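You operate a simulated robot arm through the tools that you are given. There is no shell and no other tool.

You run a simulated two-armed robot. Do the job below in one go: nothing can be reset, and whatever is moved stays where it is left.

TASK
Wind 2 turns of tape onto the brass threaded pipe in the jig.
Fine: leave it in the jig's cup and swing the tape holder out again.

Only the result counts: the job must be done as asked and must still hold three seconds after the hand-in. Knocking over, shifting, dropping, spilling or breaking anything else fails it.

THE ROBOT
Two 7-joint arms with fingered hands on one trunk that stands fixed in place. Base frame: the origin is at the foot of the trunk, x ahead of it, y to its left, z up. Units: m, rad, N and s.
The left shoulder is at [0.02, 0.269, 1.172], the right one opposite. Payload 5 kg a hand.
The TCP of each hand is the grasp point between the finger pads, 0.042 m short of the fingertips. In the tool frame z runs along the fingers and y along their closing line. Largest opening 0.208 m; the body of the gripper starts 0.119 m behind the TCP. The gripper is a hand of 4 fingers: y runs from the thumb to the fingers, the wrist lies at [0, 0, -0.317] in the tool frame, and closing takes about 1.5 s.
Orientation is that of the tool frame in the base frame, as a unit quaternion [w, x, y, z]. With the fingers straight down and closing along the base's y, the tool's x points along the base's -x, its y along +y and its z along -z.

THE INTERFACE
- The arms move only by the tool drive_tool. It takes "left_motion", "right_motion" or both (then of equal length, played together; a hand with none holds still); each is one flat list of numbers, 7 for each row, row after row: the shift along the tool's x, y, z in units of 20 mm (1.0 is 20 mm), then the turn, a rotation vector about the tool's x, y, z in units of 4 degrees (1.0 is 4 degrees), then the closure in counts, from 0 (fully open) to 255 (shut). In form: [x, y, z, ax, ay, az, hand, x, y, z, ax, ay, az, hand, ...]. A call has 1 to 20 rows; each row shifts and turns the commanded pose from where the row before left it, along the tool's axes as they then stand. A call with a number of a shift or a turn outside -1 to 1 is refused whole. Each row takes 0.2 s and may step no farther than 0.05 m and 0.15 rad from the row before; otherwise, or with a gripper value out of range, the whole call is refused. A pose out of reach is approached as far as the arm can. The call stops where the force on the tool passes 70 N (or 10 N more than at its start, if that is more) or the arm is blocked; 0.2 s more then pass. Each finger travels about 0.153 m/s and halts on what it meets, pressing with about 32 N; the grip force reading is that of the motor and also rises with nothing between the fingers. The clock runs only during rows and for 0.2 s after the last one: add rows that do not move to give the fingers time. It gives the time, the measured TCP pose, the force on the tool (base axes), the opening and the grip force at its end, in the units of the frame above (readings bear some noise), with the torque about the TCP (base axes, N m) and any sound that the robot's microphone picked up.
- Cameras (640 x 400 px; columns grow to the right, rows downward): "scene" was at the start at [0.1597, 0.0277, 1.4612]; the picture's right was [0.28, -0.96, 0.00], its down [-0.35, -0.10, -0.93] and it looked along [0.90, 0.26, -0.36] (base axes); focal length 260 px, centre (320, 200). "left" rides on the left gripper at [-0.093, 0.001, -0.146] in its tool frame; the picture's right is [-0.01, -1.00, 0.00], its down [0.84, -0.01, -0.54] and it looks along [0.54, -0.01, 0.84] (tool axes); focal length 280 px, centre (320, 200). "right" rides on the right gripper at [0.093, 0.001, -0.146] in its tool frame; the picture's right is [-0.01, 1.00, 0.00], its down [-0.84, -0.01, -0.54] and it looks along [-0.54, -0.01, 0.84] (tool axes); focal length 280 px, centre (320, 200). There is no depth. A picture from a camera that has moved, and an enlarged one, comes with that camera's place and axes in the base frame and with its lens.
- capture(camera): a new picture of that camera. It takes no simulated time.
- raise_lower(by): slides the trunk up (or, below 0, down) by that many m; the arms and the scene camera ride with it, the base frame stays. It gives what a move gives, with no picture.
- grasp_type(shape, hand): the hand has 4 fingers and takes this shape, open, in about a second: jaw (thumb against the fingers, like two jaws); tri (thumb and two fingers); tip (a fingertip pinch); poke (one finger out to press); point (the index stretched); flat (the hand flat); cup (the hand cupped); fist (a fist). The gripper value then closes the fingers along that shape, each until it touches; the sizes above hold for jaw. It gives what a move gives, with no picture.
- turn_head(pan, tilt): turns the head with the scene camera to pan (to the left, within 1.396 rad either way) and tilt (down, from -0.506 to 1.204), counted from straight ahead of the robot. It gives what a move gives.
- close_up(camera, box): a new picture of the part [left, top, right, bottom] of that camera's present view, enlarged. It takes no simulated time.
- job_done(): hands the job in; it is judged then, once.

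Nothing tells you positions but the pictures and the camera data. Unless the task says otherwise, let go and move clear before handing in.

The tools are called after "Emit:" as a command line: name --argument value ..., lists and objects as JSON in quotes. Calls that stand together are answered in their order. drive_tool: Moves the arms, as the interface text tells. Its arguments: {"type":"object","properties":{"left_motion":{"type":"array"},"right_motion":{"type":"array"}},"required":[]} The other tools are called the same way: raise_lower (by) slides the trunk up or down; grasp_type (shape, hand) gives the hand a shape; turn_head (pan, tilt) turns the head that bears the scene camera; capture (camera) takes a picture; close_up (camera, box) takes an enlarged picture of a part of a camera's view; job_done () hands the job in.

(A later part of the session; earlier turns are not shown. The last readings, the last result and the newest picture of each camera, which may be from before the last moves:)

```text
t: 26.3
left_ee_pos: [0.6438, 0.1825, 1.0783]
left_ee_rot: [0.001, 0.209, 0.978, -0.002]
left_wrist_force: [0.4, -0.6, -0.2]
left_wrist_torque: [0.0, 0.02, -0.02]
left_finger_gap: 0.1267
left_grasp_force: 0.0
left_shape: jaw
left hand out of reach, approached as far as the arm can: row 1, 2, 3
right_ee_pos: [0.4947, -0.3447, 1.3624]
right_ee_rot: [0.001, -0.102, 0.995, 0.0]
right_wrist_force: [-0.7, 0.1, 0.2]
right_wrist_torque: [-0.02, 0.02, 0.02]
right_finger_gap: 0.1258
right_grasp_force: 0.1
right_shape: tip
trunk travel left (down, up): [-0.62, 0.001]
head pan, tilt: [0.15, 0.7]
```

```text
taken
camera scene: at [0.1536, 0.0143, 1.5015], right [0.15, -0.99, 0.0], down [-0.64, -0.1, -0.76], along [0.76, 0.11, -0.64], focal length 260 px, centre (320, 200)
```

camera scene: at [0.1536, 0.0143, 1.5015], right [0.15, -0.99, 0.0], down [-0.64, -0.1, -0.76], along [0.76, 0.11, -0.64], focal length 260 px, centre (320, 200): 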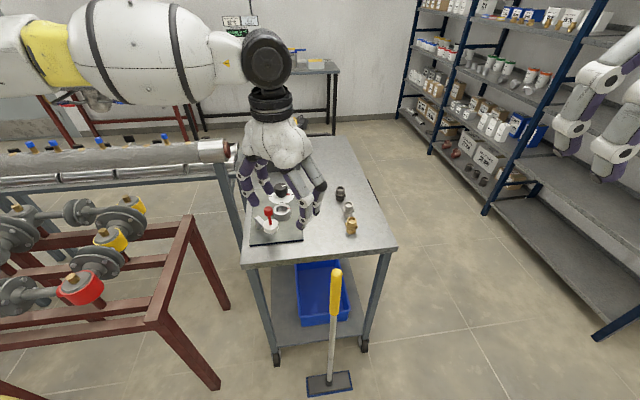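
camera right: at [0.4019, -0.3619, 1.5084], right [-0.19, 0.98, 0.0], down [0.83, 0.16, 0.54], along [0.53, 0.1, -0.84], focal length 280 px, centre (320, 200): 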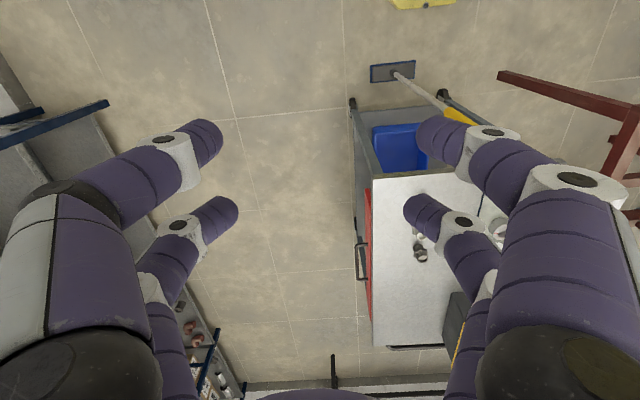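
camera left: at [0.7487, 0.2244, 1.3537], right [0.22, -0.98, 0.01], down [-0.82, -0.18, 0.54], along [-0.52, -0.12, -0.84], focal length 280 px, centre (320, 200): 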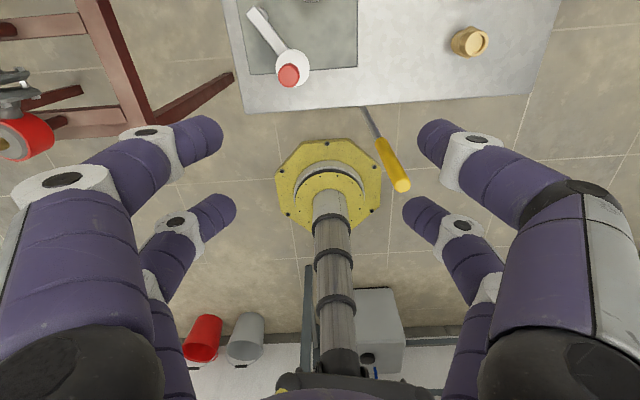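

The hand's yaw makes no difference, so the limit is higher up the arm. I'll look at the left arm's elbow posture.

Emit:
turn_head --pan 0.9 --tilt 0.25

Emit:
capture --camera "scene"

Emit:
turn_head --pan 1.39 --tilt 0.3

Emit:
capture --camera "scene"

```text
t: 27.4
left_ee_pos: [0.6433, 0.1819, 1.0785]
left_ee_rot: [0.001, 0.208, 0.978, -0.002]
left_wrist_force: [-0.2, -0.5, -0.2]
left_wrist_torque: [0.02, -0.02, -0.01]
left_finger_gap: 0.1269
left_grasp_force: 0.2
left_shape: jaw
right_ee_pos: [0.4944, -0.3454, 1.3622]
right_ee_rot: [0.001, -0.103, 0.995, 0.001]
right_wrist_force: [0.0, -0.1, 0.5]
right_wrist_torque: [-0.02, 0.0, 0.0]
right_finger_gap: 0.1259
right_grasp_force: 0.0
right_shape: tip
trunk travel left (down, up): [-0.62, 0.001]
head pan, tilt: [0.901, 0.25]
```

```text
taken
camera scene: at [0.1275, 0.0747, 1.5424], right [0.78, -0.62, 0.0], down [-0.15, -0.19, -0.97], along [0.6, 0.76, -0.25], focal length 260 px, centre (320, 200)
```

scene: 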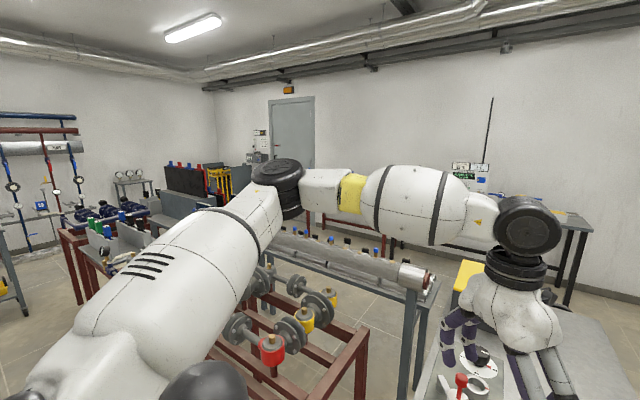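

```text
t: 28.3
left_ee_pos: [0.6428, 0.182, 1.0779]
left_ee_rot: [0.002, 0.209, 0.978, -0.002]
left_wrist_force: [0.1, -0.8, 0.3]
left_wrist_torque: [-0.01, -0.01, 0.04]
left_finger_gap: 0.1268
left_grasp_force: 0.1
left_shape: jaw
right_ee_pos: [0.4945, -0.3448, 1.3627]
right_ee_rot: [0.001, -0.102, 0.995, 0.0]
right_wrist_force: [1.0, 0.7, -0.1]
right_wrist_torque: [0.0, 0.01, 0.01]
right_finger_gap: 0.1263
right_grasp_force: 0.2
right_shape: tip
trunk travel left (down, up): [-0.62, 0.001]
head pan, tilt: [1.389, 0.3]
```

```text
taken
camera scene: at [0.0864, 0.0934, 1.5377], right [0.98, -0.18, 0.0], down [-0.05, -0.29, -0.96], along [0.17, 0.94, -0.3], focal length 260 px, centre (320, 200)
```

scene: 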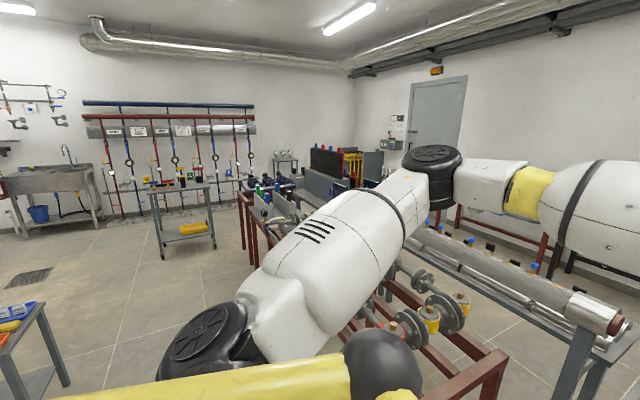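

The left elbow is swung far out and up to the left, and the limit line (roughly y ≥ 0.55x − 0.17) leaves the brass fitting out of its reach with the tool vertical. I'll test how far the right arm can go toward the fitting.

Emit:
turn_head --pan -0.1 --tilt 0.6

Emit:
drive_tool --right_motion '[-0.4386, 0.255, 0.936, 0, 0, 0, 100, -0.4386, 0.255, 0.936, 0, 0, 0, 100, -0.4386, 0.255, 0.936, 0, 0, 0, 100, -0.4386, 0.255, 0.936, 0, 0, 0, 100, -0.4386, 0.255, 0.936, 0, 0, 0, 100, -0.4386, 0.255, 0.936, 0, 0, 0, 100, -0.4386, 0.255, 0.936, 0, 0, 0, 100, -0.4386, 0.255, 0.936, 0, 0, 0, 100, -0.4386, 0.255, 0.936, 0, 0, 0, 100, -0.4386, 0.255, 0.936, 0, 0, 0, 100, -0.4386, 0.255, 0.936, 0, 0, 0, 100, -0.4386, 0.255, 0.936, 0, 0, 0, 100, -0.4386, 0.255, 0.936, 0, 0, 0, 100, -0.4386, 0.255, 0.936, 0, 0, 0, 100]'

Emit:
capture --camera "scene"

```text
t: 29.9
left_ee_pos: [0.6431, 0.1823, 1.0781]
left_ee_rot: [0.001, 0.209, 0.978, -0.002]
left_wrist_force: [0.3, 0.0, -0.6]
left_wrist_torque: [-0.02, 0.0, -0.05]
left_finger_gap: 0.1268
left_grasp_force: 0.0
left_shape: jaw
right_ee_pos: [0.4933, -0.3442, 1.3609]
right_ee_rot: [0.001, -0.103, 0.995, 0.0]
right_wrist_force: [0.1, 0.7, -0.8]
right_wrist_torque: [-0.02, -0.04, 0.02]
right_finger_gap: 0.1261
right_grasp_force: 0.0
right_shape: tip
trunk travel left (down, up): [-0.62, 0.001]
head pan, tilt: [-0.099, 0.6]
```

```text
t: 32.9
left_ee_pos: [0.6438, 0.1824, 1.0786]
left_ee_rot: [0.002, 0.21, 0.978, -0.002]
left_wrist_force: [-0.2, 0.1, 0.2]
left_wrist_torque: [-0.03, 0.04, 0.02]
left_finger_gap: 0.1266
left_grasp_force: 0.2
left_shape: jaw
right_ee_pos: [0.6, -0.2489, 1.0999]
right_ee_rot: [0.001, -0.102, 0.995, 0.001]
right_wrist_force: [1.2, 0.7, 0.0]
right_wrist_torque: [0.02, 0.03, 0.03]
right_finger_gap: 0.1258
right_grasp_force: 0.1
right_shape: tip
trunk travel left (down, up): [-0.62, 0.001]
head pan, tilt: [-0.099, 0.6]
```

```text
taken
camera scene: at [0.1578, -0.007, 1.5101], right [-0.1, -1.0, 0.0], down [-0.56, 0.06, -0.82], along [0.82, -0.08, -0.57], focal length 260 px, centre (320, 200)
```

scene: 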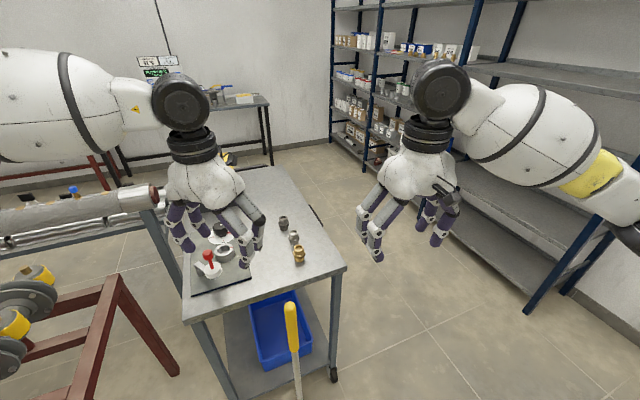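

The right arm reached its target exactly. Now I'll test how far it can move left toward the fitting.

Emit:
drive_tool --right_motion '[-0.205, 0.98, 0, 0, 0, 0, 100, -0.205, 0.98, 0, 0, 0, 0, 100, -0.205, 0.98, 0, 0, 0, 0, 100, -0.205, 0.98, 0, 0, 0, 0, 100, -0.205, 0.98, 0, 0, 0, 0, 100, -0.205, 0.98, 0, 0, 0, 0, 100, -0.205, 0.98, 0, 0, 0, 0, 100]'

```text
t: 34.5
left_ee_pos: [0.6425, 0.1836, 1.0782]
left_ee_rot: [0.002, 0.209, 0.978, -0.003]
left_wrist_force: [0.3, 0.7, 0.1]
left_wrist_torque: [-0.05, -0.06, -0.01]
left_finger_gap: 0.1268
left_grasp_force: 0.0
left_shape: jaw
right_ee_pos: [0.5997, -0.1083, 1.0996]
right_ee_rot: [0.0, -0.102, 0.995, 0.0]
right_wrist_force: [-0.2, 0.1, -0.6]
right_wrist_torque: [-0.08, 0.03, 0.01]
right_finger_gap: 0.126
right_grasp_force: 0.2
right_shape: tip
trunk travel left (down, up): [-0.62, 0.001]
head pan, tilt: [-0.099, 0.6]
```

The right arm passes that line without trouble, so it can probably fetch the brass fitting. I'll retract the left hand first, then bring the right hand over the fitting.

Emit:
drive_tool --left_motion '[0.865, 0.708, -0.25, 0, 0, 0, 100, 0.865, 0.708, -0.25, 0, 0, 0, 100, 0.865, 0.708, -0.25, 0, 0, 0, 100, 0.865, 0.708, -0.25, 0, 0, 0, 100, 0.865, 0.708, -0.25, 0, 0, 0, 100, 0.865, 0.708, -0.25, 0, 0, 0, 100, 0.865, 0.708, -0.25, 0, 0, 0, 100, 0.865, 0.708, -0.25, 0, 0, 0, 100, 0.865, 0.708, -0.25, 0, 0, 0, 100, 0.865, 0.708, -0.25, 0, 0, 0, 100]'

Emit:
drive_tool --right_motion '[-0.87, 0.35, 0.1, 0, 0, 0, 100, -0.87, 0.35, 0.1, 0, 0, 0, 100, -0.87, 0.35, 0.1, 0, 0, 0, 100, -0.87, 0.35, 0.1, 0, 0, 0, 100, -0.87, 0.35, 0.1, 0, 0, 0, 100, -0.87, 0.35, 0.1, 0, 0, 0, 100, -0.87, 0.35, 0.1, 0, 0, 0, 100, -0.87, 0.35, 0.1, 0, 0, 0, 100]'

Emit:
capture --camera "right"

Emit:
capture --camera "scene"

```text
t: 36.7
left_ee_pos: [0.5424, 0.3836, 1.129]
left_ee_rot: [0.0, 0.21, 0.978, -0.001]
left_wrist_force: [-0.3, 0.0, -0.1]
left_wrist_torque: [-0.02, -0.08, 0.0]
left_finger_gap: 0.1268
left_grasp_force: 0.0
left_shape: jaw
right_ee_pos: [0.6, -0.1079, 1.1009]
right_ee_rot: [0.002, -0.102, 0.995, 0.0]
right_wrist_force: [-0.3, -0.6, 0.2]
right_wrist_torque: [-0.05, -0.06, 0.02]
right_finger_gap: 0.1264
right_grasp_force: 0.0
right_shape: tip
trunk travel left (down, up): [-0.62, 0.001]
head pan, tilt: [-0.099, 0.6]
```

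```text
t: 38.5
left_ee_pos: [0.5441, 0.3839, 1.1284]
left_ee_rot: [0.001, 0.21, 0.978, -0.001]
left_wrist_force: [0.3, 0.0, -0.2]
left_wrist_torque: [-0.04, 0.01, 0.01]
left_finger_gap: 0.1268
left_grasp_force: 0.1
left_shape: jaw
right_ee_pos: [0.7252, -0.0259, 1.0828]
right_ee_rot: [0.0, -0.103, 0.995, 0.0]
right_wrist_force: [-0.3, 0.2, -0.6]
right_wrist_torque: [-0.01, 0.02, -0.01]
right_finger_gap: 0.1265
right_grasp_force: 0.1
right_shape: tip
trunk travel left (down, up): [-0.62, 0.001]
head pan, tilt: [-0.099, 0.6]
```

```text
taken
camera right: at [0.6342, -0.0429, 1.231], right [-0.19, 0.98, 0.0], down [0.83, 0.16, 0.54], along [0.53, 0.1, -0.84], focal length 280 px, centre (320, 200)
```

right: 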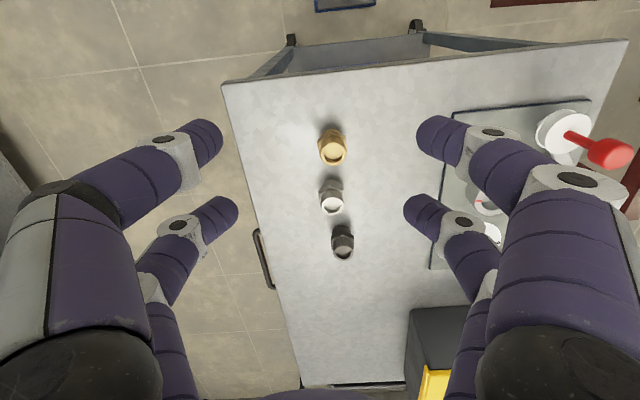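

```text
taken
camera scene: at [0.1577, -0.0068, 1.5101], right [-0.1, -1.0, 0.0], down [-0.56, 0.06, -0.82], along [0.82, -0.08, -0.57], focal length 260 px, centre (320, 200)
```

scene: 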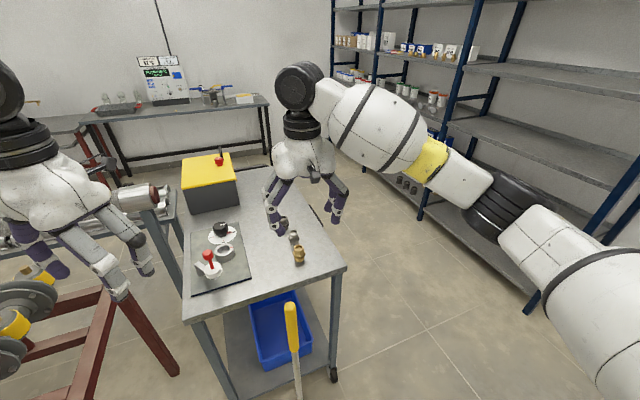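

The right arm is over the fittings with a good view. I'll zoom in to locate the brass fitting precisely.

Emit:
close_up --camera "right" --box '[290, 110, 390, 190]'

Emit:
close_up --camera "right" --box '[430, 90, 630, 270]'

Emit:
close_up --camera "scene" --box '[180, 210, 320, 310]'

```text
5.00 times, centred on (340, 150) of right
camera zoom: at [0.6342, -0.0429, 1.231], right [-0.19, 0.98, 0.0], down [0.83, 0.16, 0.54], along [0.53, 0.1, -0.84], focal length 1402 px, centre (220, 450)
```

zoom: 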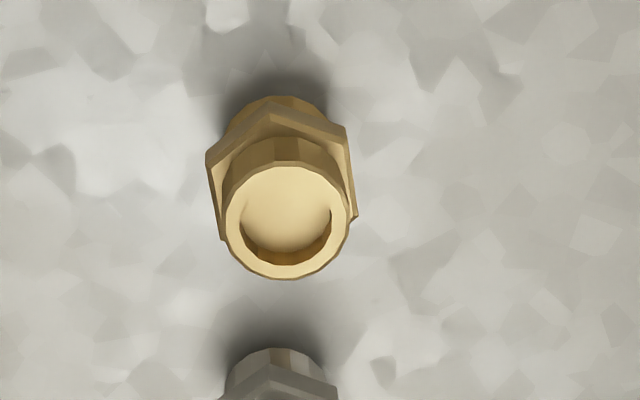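

```text
2.22 times, centred on (530, 180) of right
camera zoom: at [0.6342, -0.0429, 1.231], right [-0.19, 0.98, 0.0], down [0.83, 0.16, 0.54], along [0.53, 0.1, -0.84], focal length 623 px, centre (-147, 244)
```

zoom: 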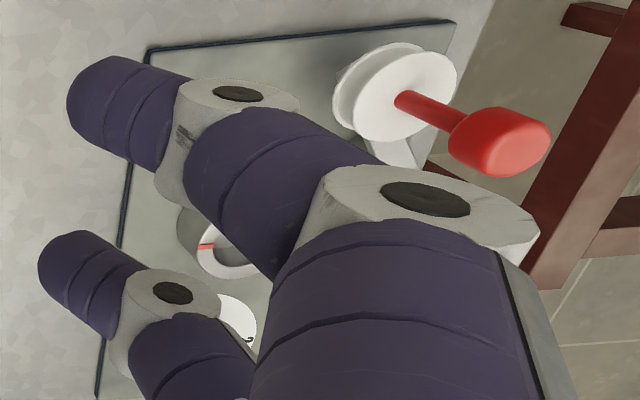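

```text
4.00 times, centred on (250, 260) of scene
camera zoom: at [0.1577, -0.0068, 1.5101], right [-0.1, -1.0, 0.0], down [-0.56, 0.06, -0.82], along [0.82, -0.08, -0.57], focal length 1039 px, centre (600, -40)
```

zoom: 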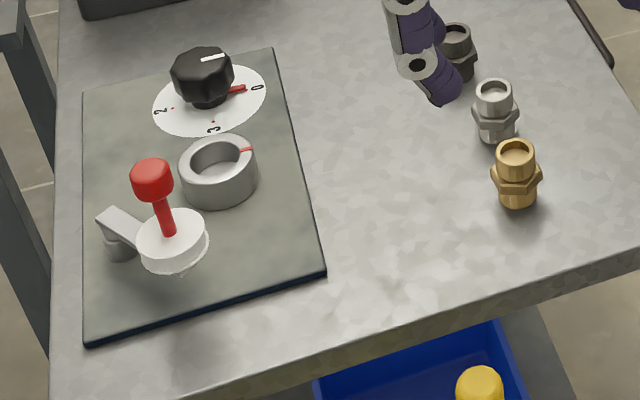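

The brass fitting's top is at about (0.771, 0.000, 0.90), standing on a table at z≈0.855, with hex flats about 7° off the hand's closing direction. I'll centre the hand above it, turn slightly to match the flats, and come down part way.

Emit:
drive_tool --right_motion '[-0.502, 0.165, 1.0, 0, 0, 0, 100, -0.502, 0.165, 1.0, 0, 0, 0, 100, -0.502, 0.165, 1.0, 0, 0, 0, 100, -0.502, 0.165, 1.0, 0, 0, 0, 100, -0.502, 0.165, 1.0, 0, 0, 0, 100, 0, 0, 0, 0, 0, -0.9, 100, 0, 0, 0, 0, 0, -0.9, 100, 0, 0, 0, 0, 0, 0, 100]'

Emit:
capture --camera "right"

Emit:
close_up --camera "right" --box '[260, 130, 380, 220]'

Emit:
close_up --camera "scene" --box '[250, 170, 370, 280]'

```text
t: 40.3
left_ee_pos: [0.5428, 0.3824, 1.1297]
left_ee_rot: [0.001, 0.21, 0.978, -0.001]
left_wrist_force: [-0.5, -0.1, -0.2]
left_wrist_torque: [0.0, 0.01, -0.01]
left_finger_gap: 0.1267
left_grasp_force: 0.0
left_shape: jaw
right_ee_pos: [0.771, -0.0001, 0.9851]
right_ee_rot: [0.001, -0.166, 0.986, 0.0]
right_wrist_force: [-1.2, -0.5, 0.0]
right_wrist_torque: [0.01, -0.03, -0.01]
right_finger_gap: 0.1259
right_grasp_force: 0.0
right_shape: tip
trunk travel left (down, up): [-0.62, 0.001]
head pan, tilt: [-0.099, 0.6]
```

```text
taken
camera right: at [0.6826, -0.0283, 1.1317], right [-0.31, 0.95, 0.0], down [0.8, 0.26, 0.54], along [0.51, 0.17, -0.84], focal length 280 px, centre (320, 200)
```

right: 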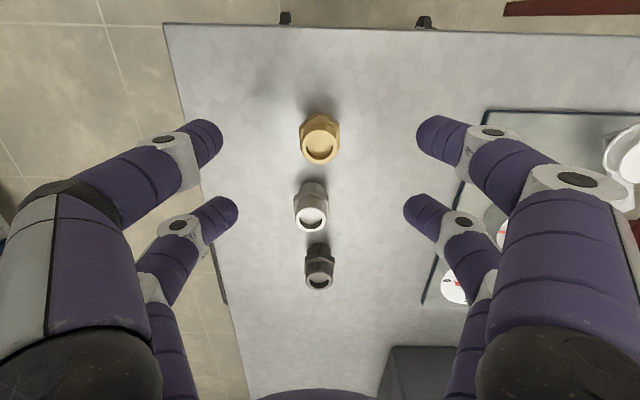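

```text
4.44 times, centred on (320, 175) of right
camera zoom: at [0.6826, -0.0283, 1.1317], right [-0.31, 0.95, 0.0], down [0.8, 0.26, 0.54], along [0.51, 0.17, -0.84], focal length 1246 px, centre (320, 311)
```

zoom: 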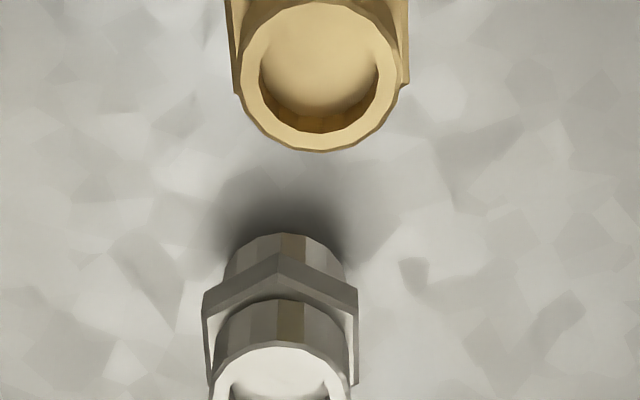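

```text
3.64 times, centred on (310, 225) of scene
camera zoom: at [0.1571, -0.0073, 1.5103], right [-0.1, -1.0, 0.0], down [-0.56, 0.06, -0.83], along [0.82, -0.08, -0.56], focal length 945 px, centre (356, 109)
```

zoom: 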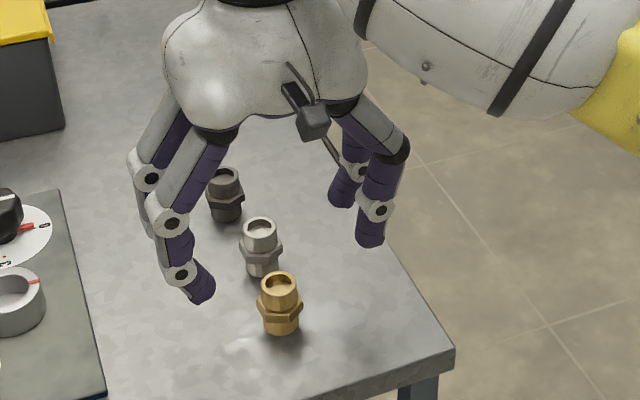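

The fitting sits right under the TCP with its flats lined up. I'll go down to about z 0.905 and check before closing.

Emit:
drive_tool --right_motion '[0, 0, 1, 0, 0, 0, 100, 0, 0, 1, 0, 0, 0, 100, 0, 0, 1, 0, 0, 0, 100, 0, 0, 0.5, 0, 0, 0, 100, 0, 0, 0.4, 0, 0, 0, 100]'

Emit:
capture --camera "right"

Emit:
close_up --camera "scene" --box '[240, 180, 380, 290]'

```text
t: 41.5
left_ee_pos: [0.5434, 0.3827, 1.1283]
left_ee_rot: [0.001, 0.209, 0.978, 0.0]
left_wrist_force: [0.1, -0.1, 0.4]
left_wrist_torque: [0.03, 0.05, -0.01]
left_finger_gap: 0.1267
left_grasp_force: 0.0
left_shape: jaw
right_ee_pos: [0.7725, 0.0001, 0.9057]
right_ee_rot: [0.001, -0.165, 0.986, 0.001]
right_wrist_force: [0.3, -0.9, 0.0]
right_wrist_torque: [0.02, 0.02, 0.02]
right_finger_gap: 0.1264
right_grasp_force: 0.1
right_shape: tip
trunk travel left (down, up): [-0.62, 0.001]
head pan, tilt: [-0.099, 0.6]
```

```text
taken
camera right: at [0.6832, -0.0281, 1.0529], right [-0.31, 0.95, 0.0], down [0.8, 0.26, 0.54], along [0.51, 0.17, -0.84], focal length 280 px, centre (320, 200)
```

right: 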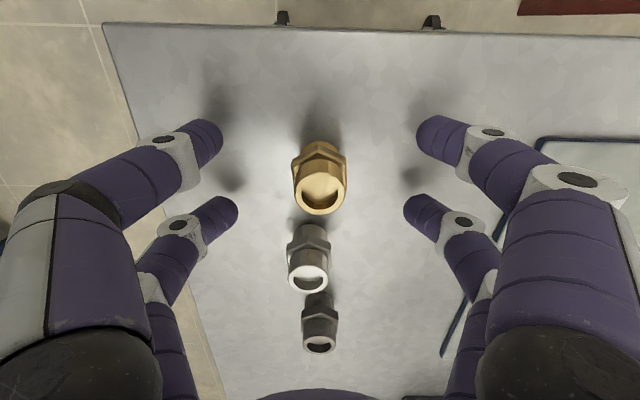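

```text
3.64 times, centred on (310, 235) of scene
camera zoom: at [0.1577, -0.0072, 1.5101], right [-0.1, -1.0, 0.0], down [-0.56, 0.06, -0.82], along [0.82, -0.08, -0.57], focal length 945 px, centre (356, 73)
```

zoom: 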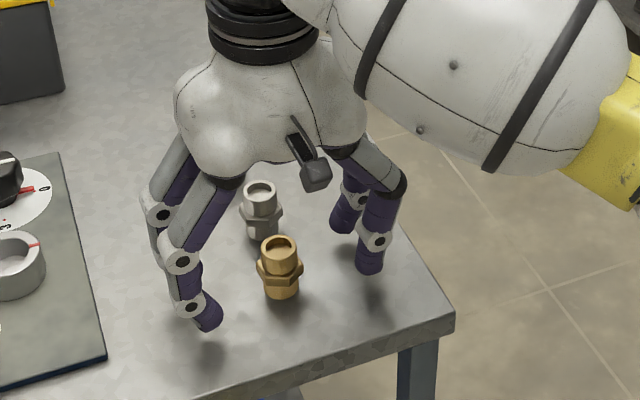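

The fingertips hang clear of the table on both sides of the brass fitting. I'll close gradually.

Emit:
drive_tool --right_motion '[0, 0, 0, 0, 0, 0, 130, 0, 0, 0, 0, 0, 0, 155, 0, 0, 0, 0, 0, 0, 175, 0, 0, 0, 0, 0, 0, 185, 0, 0, 0, 0, 0, 0, 193, 0, 0, 0, 0, 0, 0, 199, 0, 0, 0, 0, 0, 0, 205, 0, 0, 0, 0, 0, 0, 211, 0, 0, 0, 0, 0, 0, 217, 0, 0, 0, 0, 0, 0, 217, 0, 0, 0, 0, 0, 0, 217]'

Emit:
capture --camera "right"

Emit:
close_up --camera "scene" --box '[240, 180, 380, 290]'

```text
t: 43.9
left_ee_pos: [0.5434, 0.3824, 1.1287]
left_ee_rot: [0.001, 0.21, 0.978, -0.001]
left_wrist_force: [0.0, -0.1, -0.7]
left_wrist_torque: [0.01, 0.02, 0.03]
left_finger_gap: 0.1267
left_grasp_force: 0.0
left_shape: jaw
right_ee_pos: [0.7711, -0.0001, 0.9068]
right_ee_rot: [0.001, -0.165, 0.986, 0.0]
right_wrist_force: [0.8, -0.4, 0.3]
right_wrist_torque: [-0.02, 0.0, 0.0]
right_finger_gap: 0.0314
right_grasp_force: 0.1
right_shape: tip
trunk travel left (down, up): [-0.62, 0.001]
head pan, tilt: [-0.099, 0.6]
```

```text
taken
camera right: at [0.6829, -0.028, 1.0531], right [-0.31, 0.95, 0.0], down [0.8, 0.26, 0.54], along [0.51, 0.17, -0.84], focal length 280 px, centre (320, 200)
```

right: 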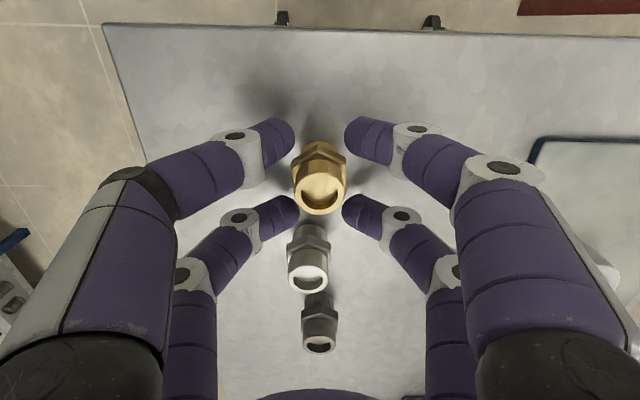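

```text
3.64 times, centred on (310, 235) of scene
camera zoom: at [0.1574, -0.0072, 1.5102], right [-0.1, -1.0, 0.0], down [-0.56, 0.06, -0.83], along [0.82, -0.08, -0.56], focal length 945 px, centre (356, 73)
```

zoom: 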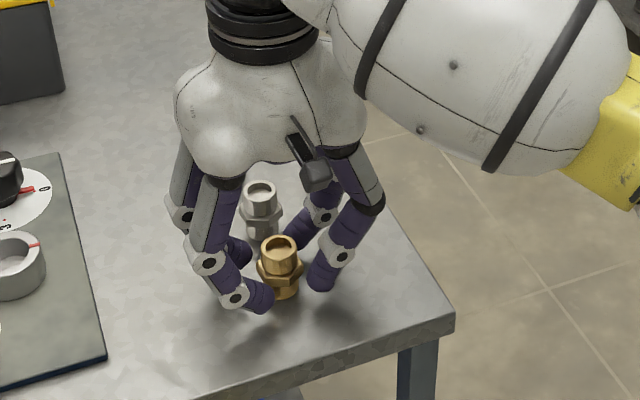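

The fingers closed to 31 mm without touching the ~38 mm hex, so in the "tip" shape the digit pairs straddle the fitting. I'll reopen, switch to "jaw" and try the same closing.

Emit:
grasp_type --shape "jaw" --hand "right"

Emit:
drive_tool --right_motion '[0, 0, 0, 0, 0, 0, 80, 0, 0, 0, 0, 0, 0, 120, 0, 0, 0, 0, 0, 0, 150, 0, 0, 0, 0, 0, 0, 170, 0, 0, 0, 0, 0, 0, 185, 0, 0, 0, 0, 0, 0, 193, 0, 0, 0, 0, 0, 0, 199, 0, 0, 0, 0, 0, 0, 205, 0, 0, 0, 0, 0, 0, 211, 0, 0, 0, 0, 0, 0, 217, 0, 0, 0, 0, 0, 0, 217, 0, 0, 0, 0, 0, 0, 217]'

Emit:
capture --camera "right"

```text
t: 44.8
left_ee_pos: [0.5432, 0.3831, 1.1294]
left_ee_rot: [0.0, 0.21, 0.978, 0.0]
left_wrist_force: [-0.1, 1.2, 0.1]
left_wrist_torque: [0.03, -0.03, 0.0]
left_finger_gap: 0.1269
left_grasp_force: 0.0
left_shape: jaw
right_ee_pos: [0.7714, 0.0003, 0.9065]
right_ee_rot: [0.001, -0.165, 0.986, 0.001]
right_wrist_force: [-0.1, -0.7, 0.4]
right_wrist_torque: [0.0, 0.01, 0.01]
right_finger_gap: 0.208
right_grasp_force: 0.0
right_shape: jaw
trunk travel left (down, up): [-0.62, 0.001]
head pan, tilt: [-0.099, 0.6]
```

```text
t: 47.4
left_ee_pos: [0.5436, 0.3832, 1.1299]
left_ee_rot: [0.001, 0.21, 0.978, 0.0]
left_wrist_force: [-0.3, -0.6, -0.3]
left_wrist_torque: [-0.01, 0.03, -0.01]
left_finger_gap: 0.127
left_grasp_force: 0.1
left_shape: jaw
right_ee_pos: [0.7719, 0.001, 0.9057]
right_ee_rot: [0.001, -0.165, 0.986, 0.0]
right_wrist_force: [0.3, -0.5, 0.2]
right_wrist_torque: [0.02, -0.01, 0.02]
right_finger_gap: 0.0314
right_grasp_force: 0.0
right_shape: jaw
trunk travel left (down, up): [-0.62, 0.001]
head pan, tilt: [-0.099, 0.6]
```

```text
taken
camera right: at [0.6829, -0.028, 1.0532], right [-0.31, 0.95, 0.0], down [0.8, 0.26, 0.54], along [0.51, 0.17, -0.84], focal length 280 px, centre (320, 200)
```

right: 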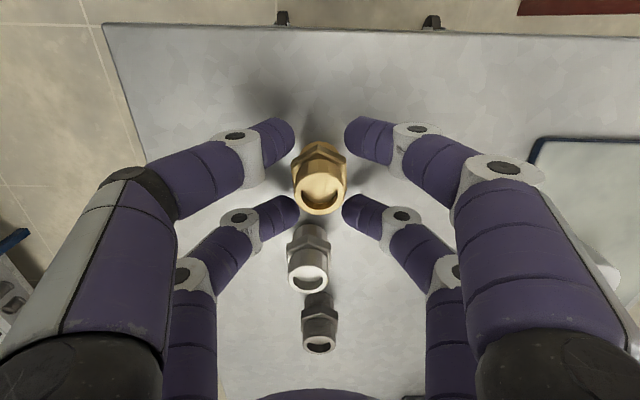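

Still no contact, so the digits really are two opposed pairs about 31 mm either side of the TCP. I'll open, shift the hand 31 mm toward the robot so the far pair lines up with the brass fitting, and close that pair on the hex.

Emit:
drive_tool --right_motion '[0, 0, 0, 0, 0, 0, 130, 0, 0, 0, 0, 0, 0, 130, 0, 0, 0, 0, 0, 0, 130, 0.775, 0, 0, 0, 0, 0, 130, 0.775, 0, 0.15, 0, 0, 0, 130, 0, 0, 0, 0, 0, 0, 130]'

Emit:
capture --camera "right"

Emit:
drive_tool --right_motion '[0, 0, 0, 0, 0, 0, 150, 0, 0, 0, 0, 0, 0, 170, 0, 0, 0, 0, 0, 0, 185, 0, 0, 0, 0, 0, 0, 193, 0, 0, 0, 0, 0, 0, 199, 0, 0, 0, 0, 0, 0, 205, 0, 0, 0, 0, 0, 0, 211, 0, 0, 0, 0, 0, 0, 217, 0, 0, 0, 0, 0, 0, 217]'

Emit:
capture --camera "right"

Emit:
close_up --camera "scene" --box '[240, 180, 380, 290]'

```text
t: 48.8
left_ee_pos: [0.5426, 0.3831, 1.1288]
left_ee_rot: [0.001, 0.21, 0.978, 0.0]
left_wrist_force: [0.7, -0.9, -0.3]
left_wrist_torque: [0.0, 0.02, -0.01]
left_finger_gap: 0.1271
left_grasp_force: 0.2
left_shape: jaw
right_ee_pos: [0.7428, -0.0094, 0.9038]
right_ee_rot: [0.001, -0.164, 0.986, 0.0]
right_wrist_force: [0.6, 0.2, 0.2]
right_wrist_torque: [0.0, -0.01, 0.02]
right_finger_gap: 0.1012
right_grasp_force: 0.0
right_shape: jaw
trunk travel left (down, up): [-0.62, 0.001]
head pan, tilt: [-0.099, 0.6]
```

```text
taken
camera right: at [0.653, -0.0383, 1.0498], right [-0.31, 0.95, 0.0], down [0.8, 0.26, 0.54], along [0.51, 0.17, -0.84], focal length 280 px, centre (320, 200)
```

right: 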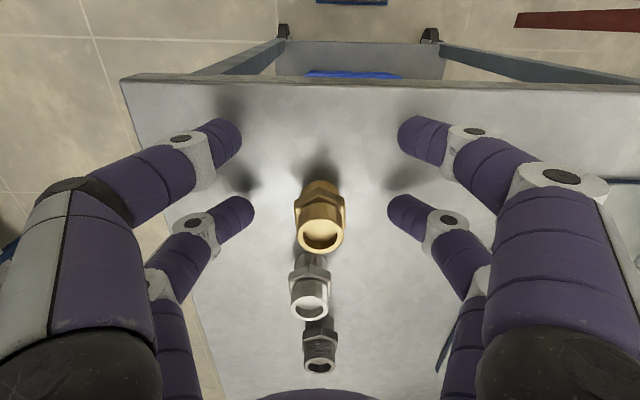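

```text
t: 50.8
left_ee_pos: [0.543, 0.3838, 1.1288]
left_ee_rot: [0.001, 0.21, 0.978, 0.0]
left_wrist_force: [0.4, -0.1, 0.7]
left_wrist_torque: [-0.01, -0.01, 0.03]
left_finger_gap: 0.127
left_grasp_force: 0.1
left_shape: jaw
right_ee_pos: [0.7427, -0.0091, 0.9028]
right_ee_rot: [0.001, -0.166, 0.986, 0.0]
right_wrist_force: [-0.2, -0.8, 3.1]
right_wrist_torque: [0.01, -0.1, -0.01]
right_finger_gap: 0.0327
right_grasp_force: 0.1
right_shape: jaw
trunk travel left (down, up): [-0.62, 0.001]
head pan, tilt: [-0.099, 0.6]
```

```text
taken
camera right: at [0.6531, -0.0382, 1.0501], right [-0.31, 0.95, 0.0], down [0.8, 0.26, 0.54], along [0.51, 0.17, -0.84], focal length 280 px, centre (320, 200)
```

right: 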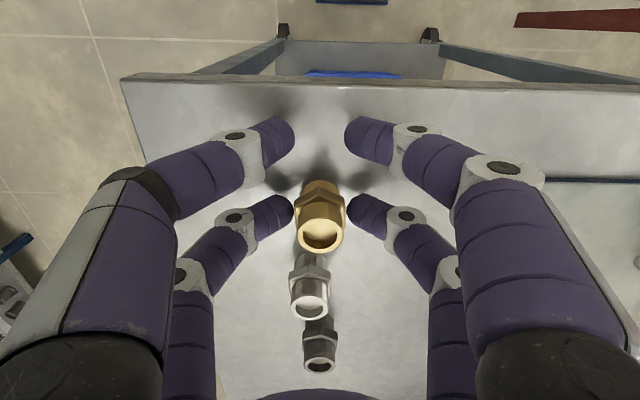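

```text
3.64 times, centred on (310, 235) of scene
camera zoom: at [0.1572, -0.0072, 1.5102], right [-0.1, -1.0, 0.0], down [-0.56, 0.06, -0.83], along [0.82, -0.08, -0.56], focal length 945 px, centre (356, 73)
```

zoom: 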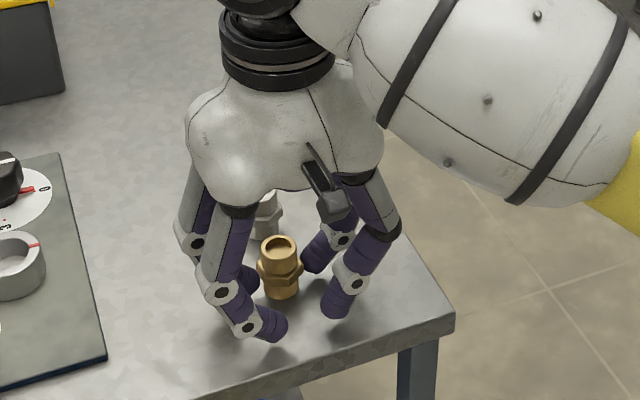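

The far pair is now touching the hex (slight force, gap larger than commanded). I'll close firmly and check the grip.

Emit:
drive_tool --right_motion '[0, 0, 0, 0, 0, 0, 222, 0, 0, 0, 0, 0, 0, 228, 0, 0, 0, 0, 0, 0, 236, 0, 0, 0, 0, 0, 0, 245, 0, 0, 0, 0, 0, 0, 255, 0, 0, 0, 0, 0, 0, 255, 0, 0, 0, 0, 0, 0, 255, 0, 0, 0, 0, 0, 0, 255]'

Emit:
capture --camera "right"

Emit:
close_up --camera "scene" --box '[270, 200, 350, 280]'

```text
t: 52.6
left_ee_pos: [0.5437, 0.3841, 1.1277]
left_ee_rot: [0.001, 0.21, 0.978, 0.001]
left_wrist_force: [0.2, -0.4, 0.6]
left_wrist_torque: [-0.01, 0.0, -0.01]
left_finger_gap: 0.1268
left_grasp_force: 0.1
left_shape: jaw
right_ee_pos: [0.7422, -0.009, 0.9026]
right_ee_rot: [0.001, -0.165, 0.986, 0.001]
right_wrist_force: [0.4, 0.8, -0.9]
right_wrist_torque: [-0.03, 0.05, 0.0]
right_finger_gap: 0.0047
right_grasp_force: 32.4
right_shape: jaw
trunk travel left (down, up): [-0.62, 0.001]
head pan, tilt: [-0.099, 0.6]
```

```text
taken
camera right: at [0.6533, -0.0383, 1.0496], right [-0.31, 0.95, 0.0], down [0.8, 0.26, 0.54], along [0.51, 0.17, -0.84], focal length 280 px, centre (320, 200)
```

right: 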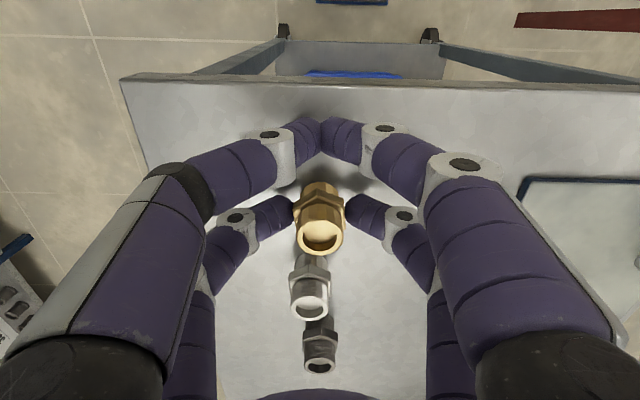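

```text
5.00 times, centred on (310, 240) of scene
camera zoom: at [0.1576, -0.0071, 1.5101], right [-0.1, -1.0, 0.0], down [-0.56, 0.06, -0.82], along [0.82, -0.08, -0.57], focal length 1299 px, centre (370, 0)
```

zoom: 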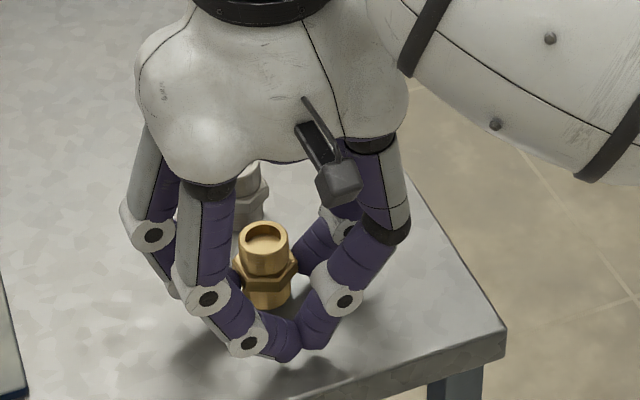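

The near pair has closed on itself and the far pair holds the brass fitting by its hex. I'll lift slowly and check that it comes along.

Emit:
drive_tool --right_motion '[0, 0, -0.25, 0, 0, 0, 255, 0, 0, -0.5, 0, 0, 0, 255, 0, 0, -0.75, 0, 0, 0, 255, 0, 0, -0.75, 0, 0, 0, 255, 0, 0, 0, 0, 0, 0, 255]'

Emit:
capture --camera "right"

Emit:
close_up --camera "scene" --box '[260, 180, 360, 280]'

```text
t: 53.8
left_ee_pos: [0.5425, 0.3838, 1.1296]
left_ee_rot: [0.002, 0.209, 0.978, 0.0]
left_wrist_force: [-0.6, -0.4, -0.4]
left_wrist_torque: [0.0, 0.02, 0.04]
left_finger_gap: 0.1266
left_grasp_force: 0.1
left_shape: jaw
right_ee_pos: [0.7422, -0.0101, 0.9486]
right_ee_rot: [0.001, -0.164, 0.986, 0.001]
right_wrist_force: [0.1, 0.2, -1.8]
right_wrist_torque: [-0.01, 0.06, 0.03]
right_finger_gap: 0.0047
right_grasp_force: 32.0
right_shape: jaw
trunk travel left (down, up): [-0.62, 0.001]
head pan, tilt: [-0.099, 0.6]
```

```text
taken
camera right: at [0.6535, -0.0383, 1.0954], right [-0.31, 0.95, 0.0], down [0.8, 0.26, 0.54], along [0.51, 0.17, -0.84], focal length 280 px, centre (320, 200)
```

right: 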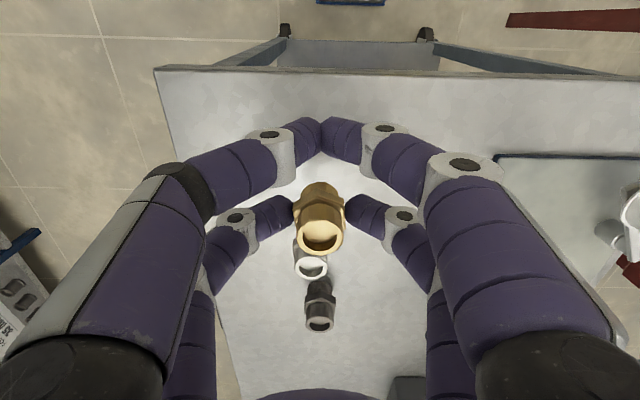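

```text
4.00 times, centred on (310, 230) of scene
camera zoom: at [0.1576, -0.0072, 1.5101], right [-0.1, -1.0, 0.0], down [-0.56, 0.06, -0.82], along [0.82, -0.08, -0.57], focal length 1039 px, centre (360, 80)
```

zoom: 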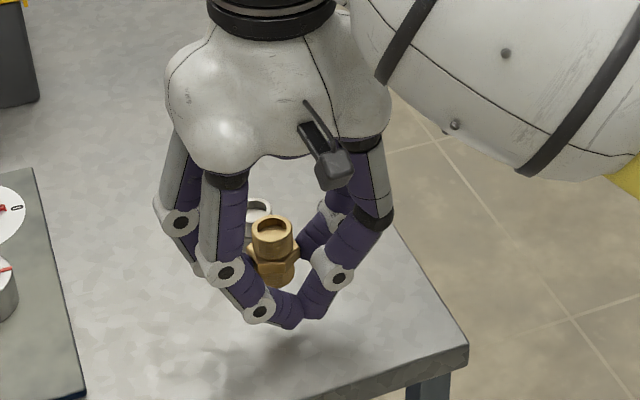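

The fitting is held upright and off the table. I'll raise it well above the handle height, back the left hand off a little, and carry the fitting over toward the cup, watching the reach.

Emit:
drive_tool --left_motion '[0.913, -0.409, -0.8, 0, 0, 0, 100, 0.913, -0.409, -0.8, 0, 0, 0, 100, 0.913, -0.409, -0.8, 0, 0, 0, 100, 0.913, -0.409, -0.8, 0, 0, 0, 100, 0.913, -0.409, -0.8, 0, 0, 0, 100, 0, 0, 0, 0, 0, 0, 100]' --right_motion '[0, 0, -1, 0, 0, 0, 255, 0, 0, -1, 0, 0, 0, 255, 0, 0, -1, 0, 0, 0, 255, 0, 0, -1, 0, 0, 0, 255, 0, 0, -1, 0, 0, 0, 255, 0, 0, -0.6, 0, 0, 0, 255]'

Emit:
drive_tool --right_motion '[0.325, 0.94, 0, 0, 0, 0, 255, 0.325, 0.94, 0, 0, 0, 0, 255, 0.325, 0.94, 0, 0, 0, 0, 255, 0.325, 0.94, 0, 0, 0, 0, 255, -0.325, 0.94, 0, 0, 0, 0, 255, -0.325, 0.94, 0, 0, 0, 0, 255, -0.325, 0.94, 0, 0, 0, 0, 255, -0.325, 0.94, 0, 0, 0, 0, 255]'

Emit:
turn_head --pan 0.25 --tilt 0.65

Emit:
capture --camera "scene"

Emit:
capture --camera "right"

```text
t: 55.2
left_ee_pos: [0.4444, 0.3844, 1.2083]
left_ee_rot: [0.0, 0.209, 0.978, 0.0]
left_wrist_force: [0.9, 0.2, -0.3]
left_wrist_torque: [-0.02, 0.08, -0.03]
left_finger_gap: 0.127
left_grasp_force: 0.0
left_shape: jaw
right_ee_pos: [0.7414, -0.0117, 1.0591]
right_ee_rot: [0.0, -0.165, 0.986, 0.0]
right_wrist_force: [0.1, 0.6, -2.3]
right_wrist_torque: [0.04, 0.09, 0.02]
right_finger_gap: 0.0045
right_grasp_force: 31.8
right_shape: jaw
trunk travel left (down, up): [-0.62, 0.001]
head pan, tilt: [-0.099, 0.6]
```

```text
t: 57.0
left_ee_pos: [0.4429, 0.3832, 1.2086]
left_ee_rot: [0.0, 0.21, 0.978, -0.001]
left_wrist_force: [-0.5, 0.2, -0.3]
left_wrist_torque: [-0.07, -0.03, 0.04]
left_finger_gap: 0.1268
left_grasp_force: 0.1
left_shape: jaw
right_ee_pos: [0.6937, 0.1327, 1.0603]
right_ee_rot: [0.001, -0.165, 0.986, 0.0]
right_wrist_force: [0.6, -0.2, -0.6]
right_wrist_torque: [-0.03, 0.05, 0.0]
right_finger_gap: 0.0043
right_grasp_force: 32.1
right_shape: jaw
trunk travel left (down, up): [-0.62, 0.001]
head pan, tilt: [-0.099, 0.6]
```

```text
t: 57.9
left_ee_pos: [0.4425, 0.3832, 1.2087]
left_ee_rot: [0.001, 0.21, 0.978, 0.001]
left_wrist_force: [-1.2, -0.5, -0.4]
left_wrist_torque: [-0.01, 0.02, -0.04]
left_finger_gap: 0.1269
left_grasp_force: 0.1
left_shape: jaw
right_ee_pos: [0.6951, 0.1314, 1.0594]
right_ee_rot: [0.001, -0.165, 0.986, 0.0]
right_wrist_force: [-0.7, 0.3, -1.4]
right_wrist_torque: [-0.04, 0.01, -0.01]
right_finger_gap: 0.0046
right_grasp_force: 32.3
right_shape: jaw
trunk travel left (down, up): [-0.62, 0.001]
head pan, tilt: [0.25, 0.649]
```

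```text
taken
camera scene: at [0.1536, 0.0231, 1.5059], right [0.25, -0.97, 0.0], down [-0.59, -0.15, -0.8], along [0.77, 0.2, -0.6], focal length 260 px, centre (320, 200)
```

scene: 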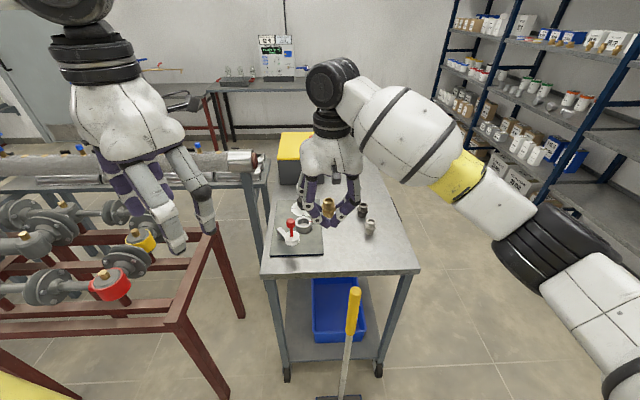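

```text
taken
camera right: at [0.6045, 0.103, 1.207], right [-0.31, 0.95, 0.0], down [0.8, 0.26, 0.54], along [0.51, 0.17, -0.84], focal length 280 px, centre (320, 200)
```

right: 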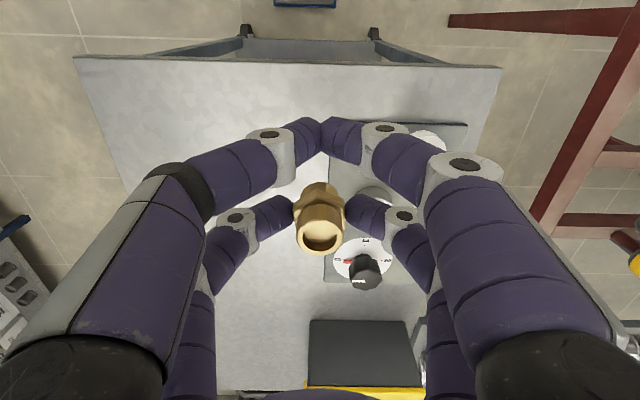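

The reach is fine so far and the fitting is still held. I'll zoom from both cameras to refine where the cup is relative to the fitting.

Emit:
close_up --camera "right" --box '[290, 160, 430, 300]'

Emit:
close_up --camera "scene" --box '[265, 180, 365, 260]'

```text
2.86 times, centred on (360, 230) of right
camera zoom: at [0.6045, 0.103, 1.207], right [-0.31, 0.95, 0.0], down [0.8, 0.26, 0.54], along [0.51, 0.17, -0.84], focal length 801 px, centre (206, 114)
```

zoom: 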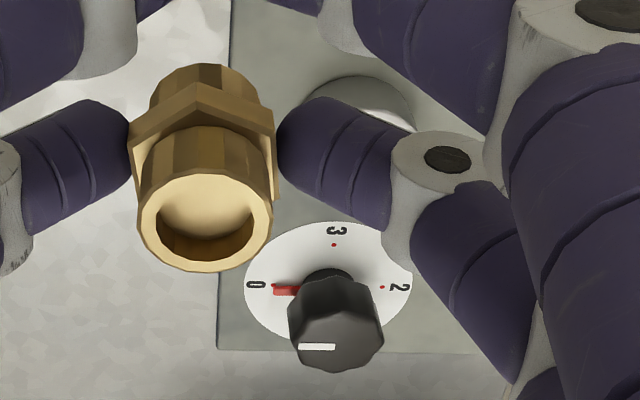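

```text
5.00 times, centred on (315, 220) of scene
camera zoom: at [0.1536, 0.0231, 1.5059], right [0.25, -0.97, 0.0], down [-0.59, -0.15, -0.8], along [0.77, 0.2, -0.6], focal length 1299 px, centre (345, 100)
```

zoom: 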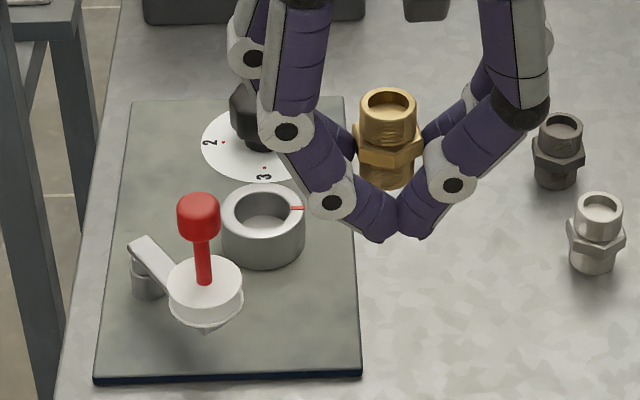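

The fitting hangs nearly upright. I need the cup's hole size to judge how it will seat, so I'll zoom in on the cup.

Emit:
close_up --camera "scene" --box '[300, 210, 335, 235]'

Emit:
close_up --camera "scene" --box '[275, 210, 320, 250]'

Emit:
close_up --camera "scene" --box '[325, 190, 360, 225]'

```text
16.00 times, centred on (318, 222) of scene
camera zoom: at [0.1536, 0.0231, 1.5059], right [0.25, -0.97, 0.0], down [-0.59, -0.15, -0.8], along [0.77, 0.2, -0.6], focal length 4156 px, centre (360, -160)
```

zoom: 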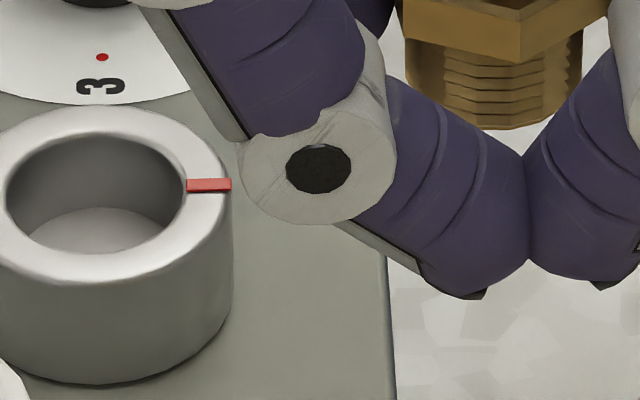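

```text
10.00 times, centred on (298, 230) of scene
camera zoom: at [0.1536, 0.0231, 1.5059], right [0.25, -0.97, 0.0], down [-0.59, -0.15, -0.8], along [0.77, 0.2, -0.6], focal length 2598 px, centre (545, -100)
```

zoom: 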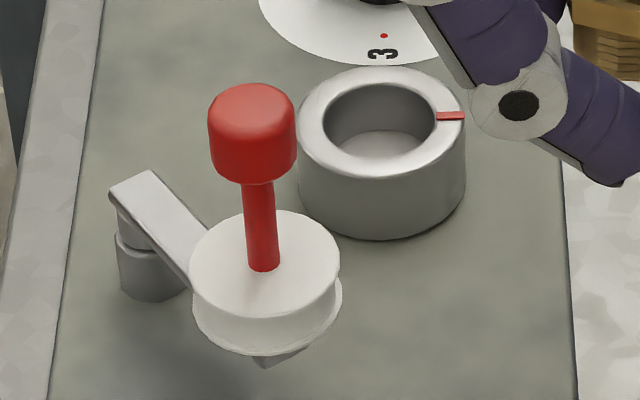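

```text
11.43 times, centred on (342, 208) of scene
camera zoom: at [0.1536, 0.0231, 1.5059], right [0.25, -0.97, 0.0], down [-0.59, -0.15, -0.8], along [0.77, 0.2, -0.6], focal length 2969 px, centre (63, 114)
```

zoom: 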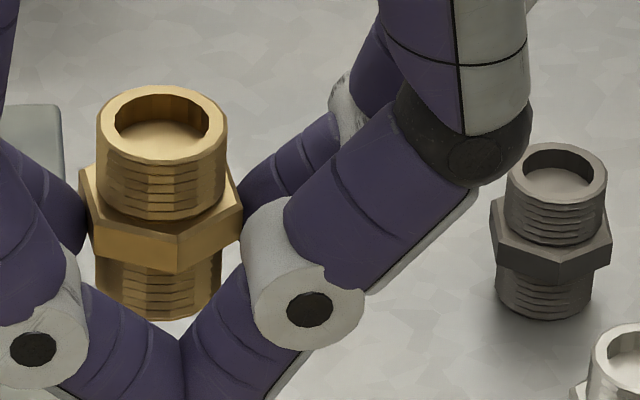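

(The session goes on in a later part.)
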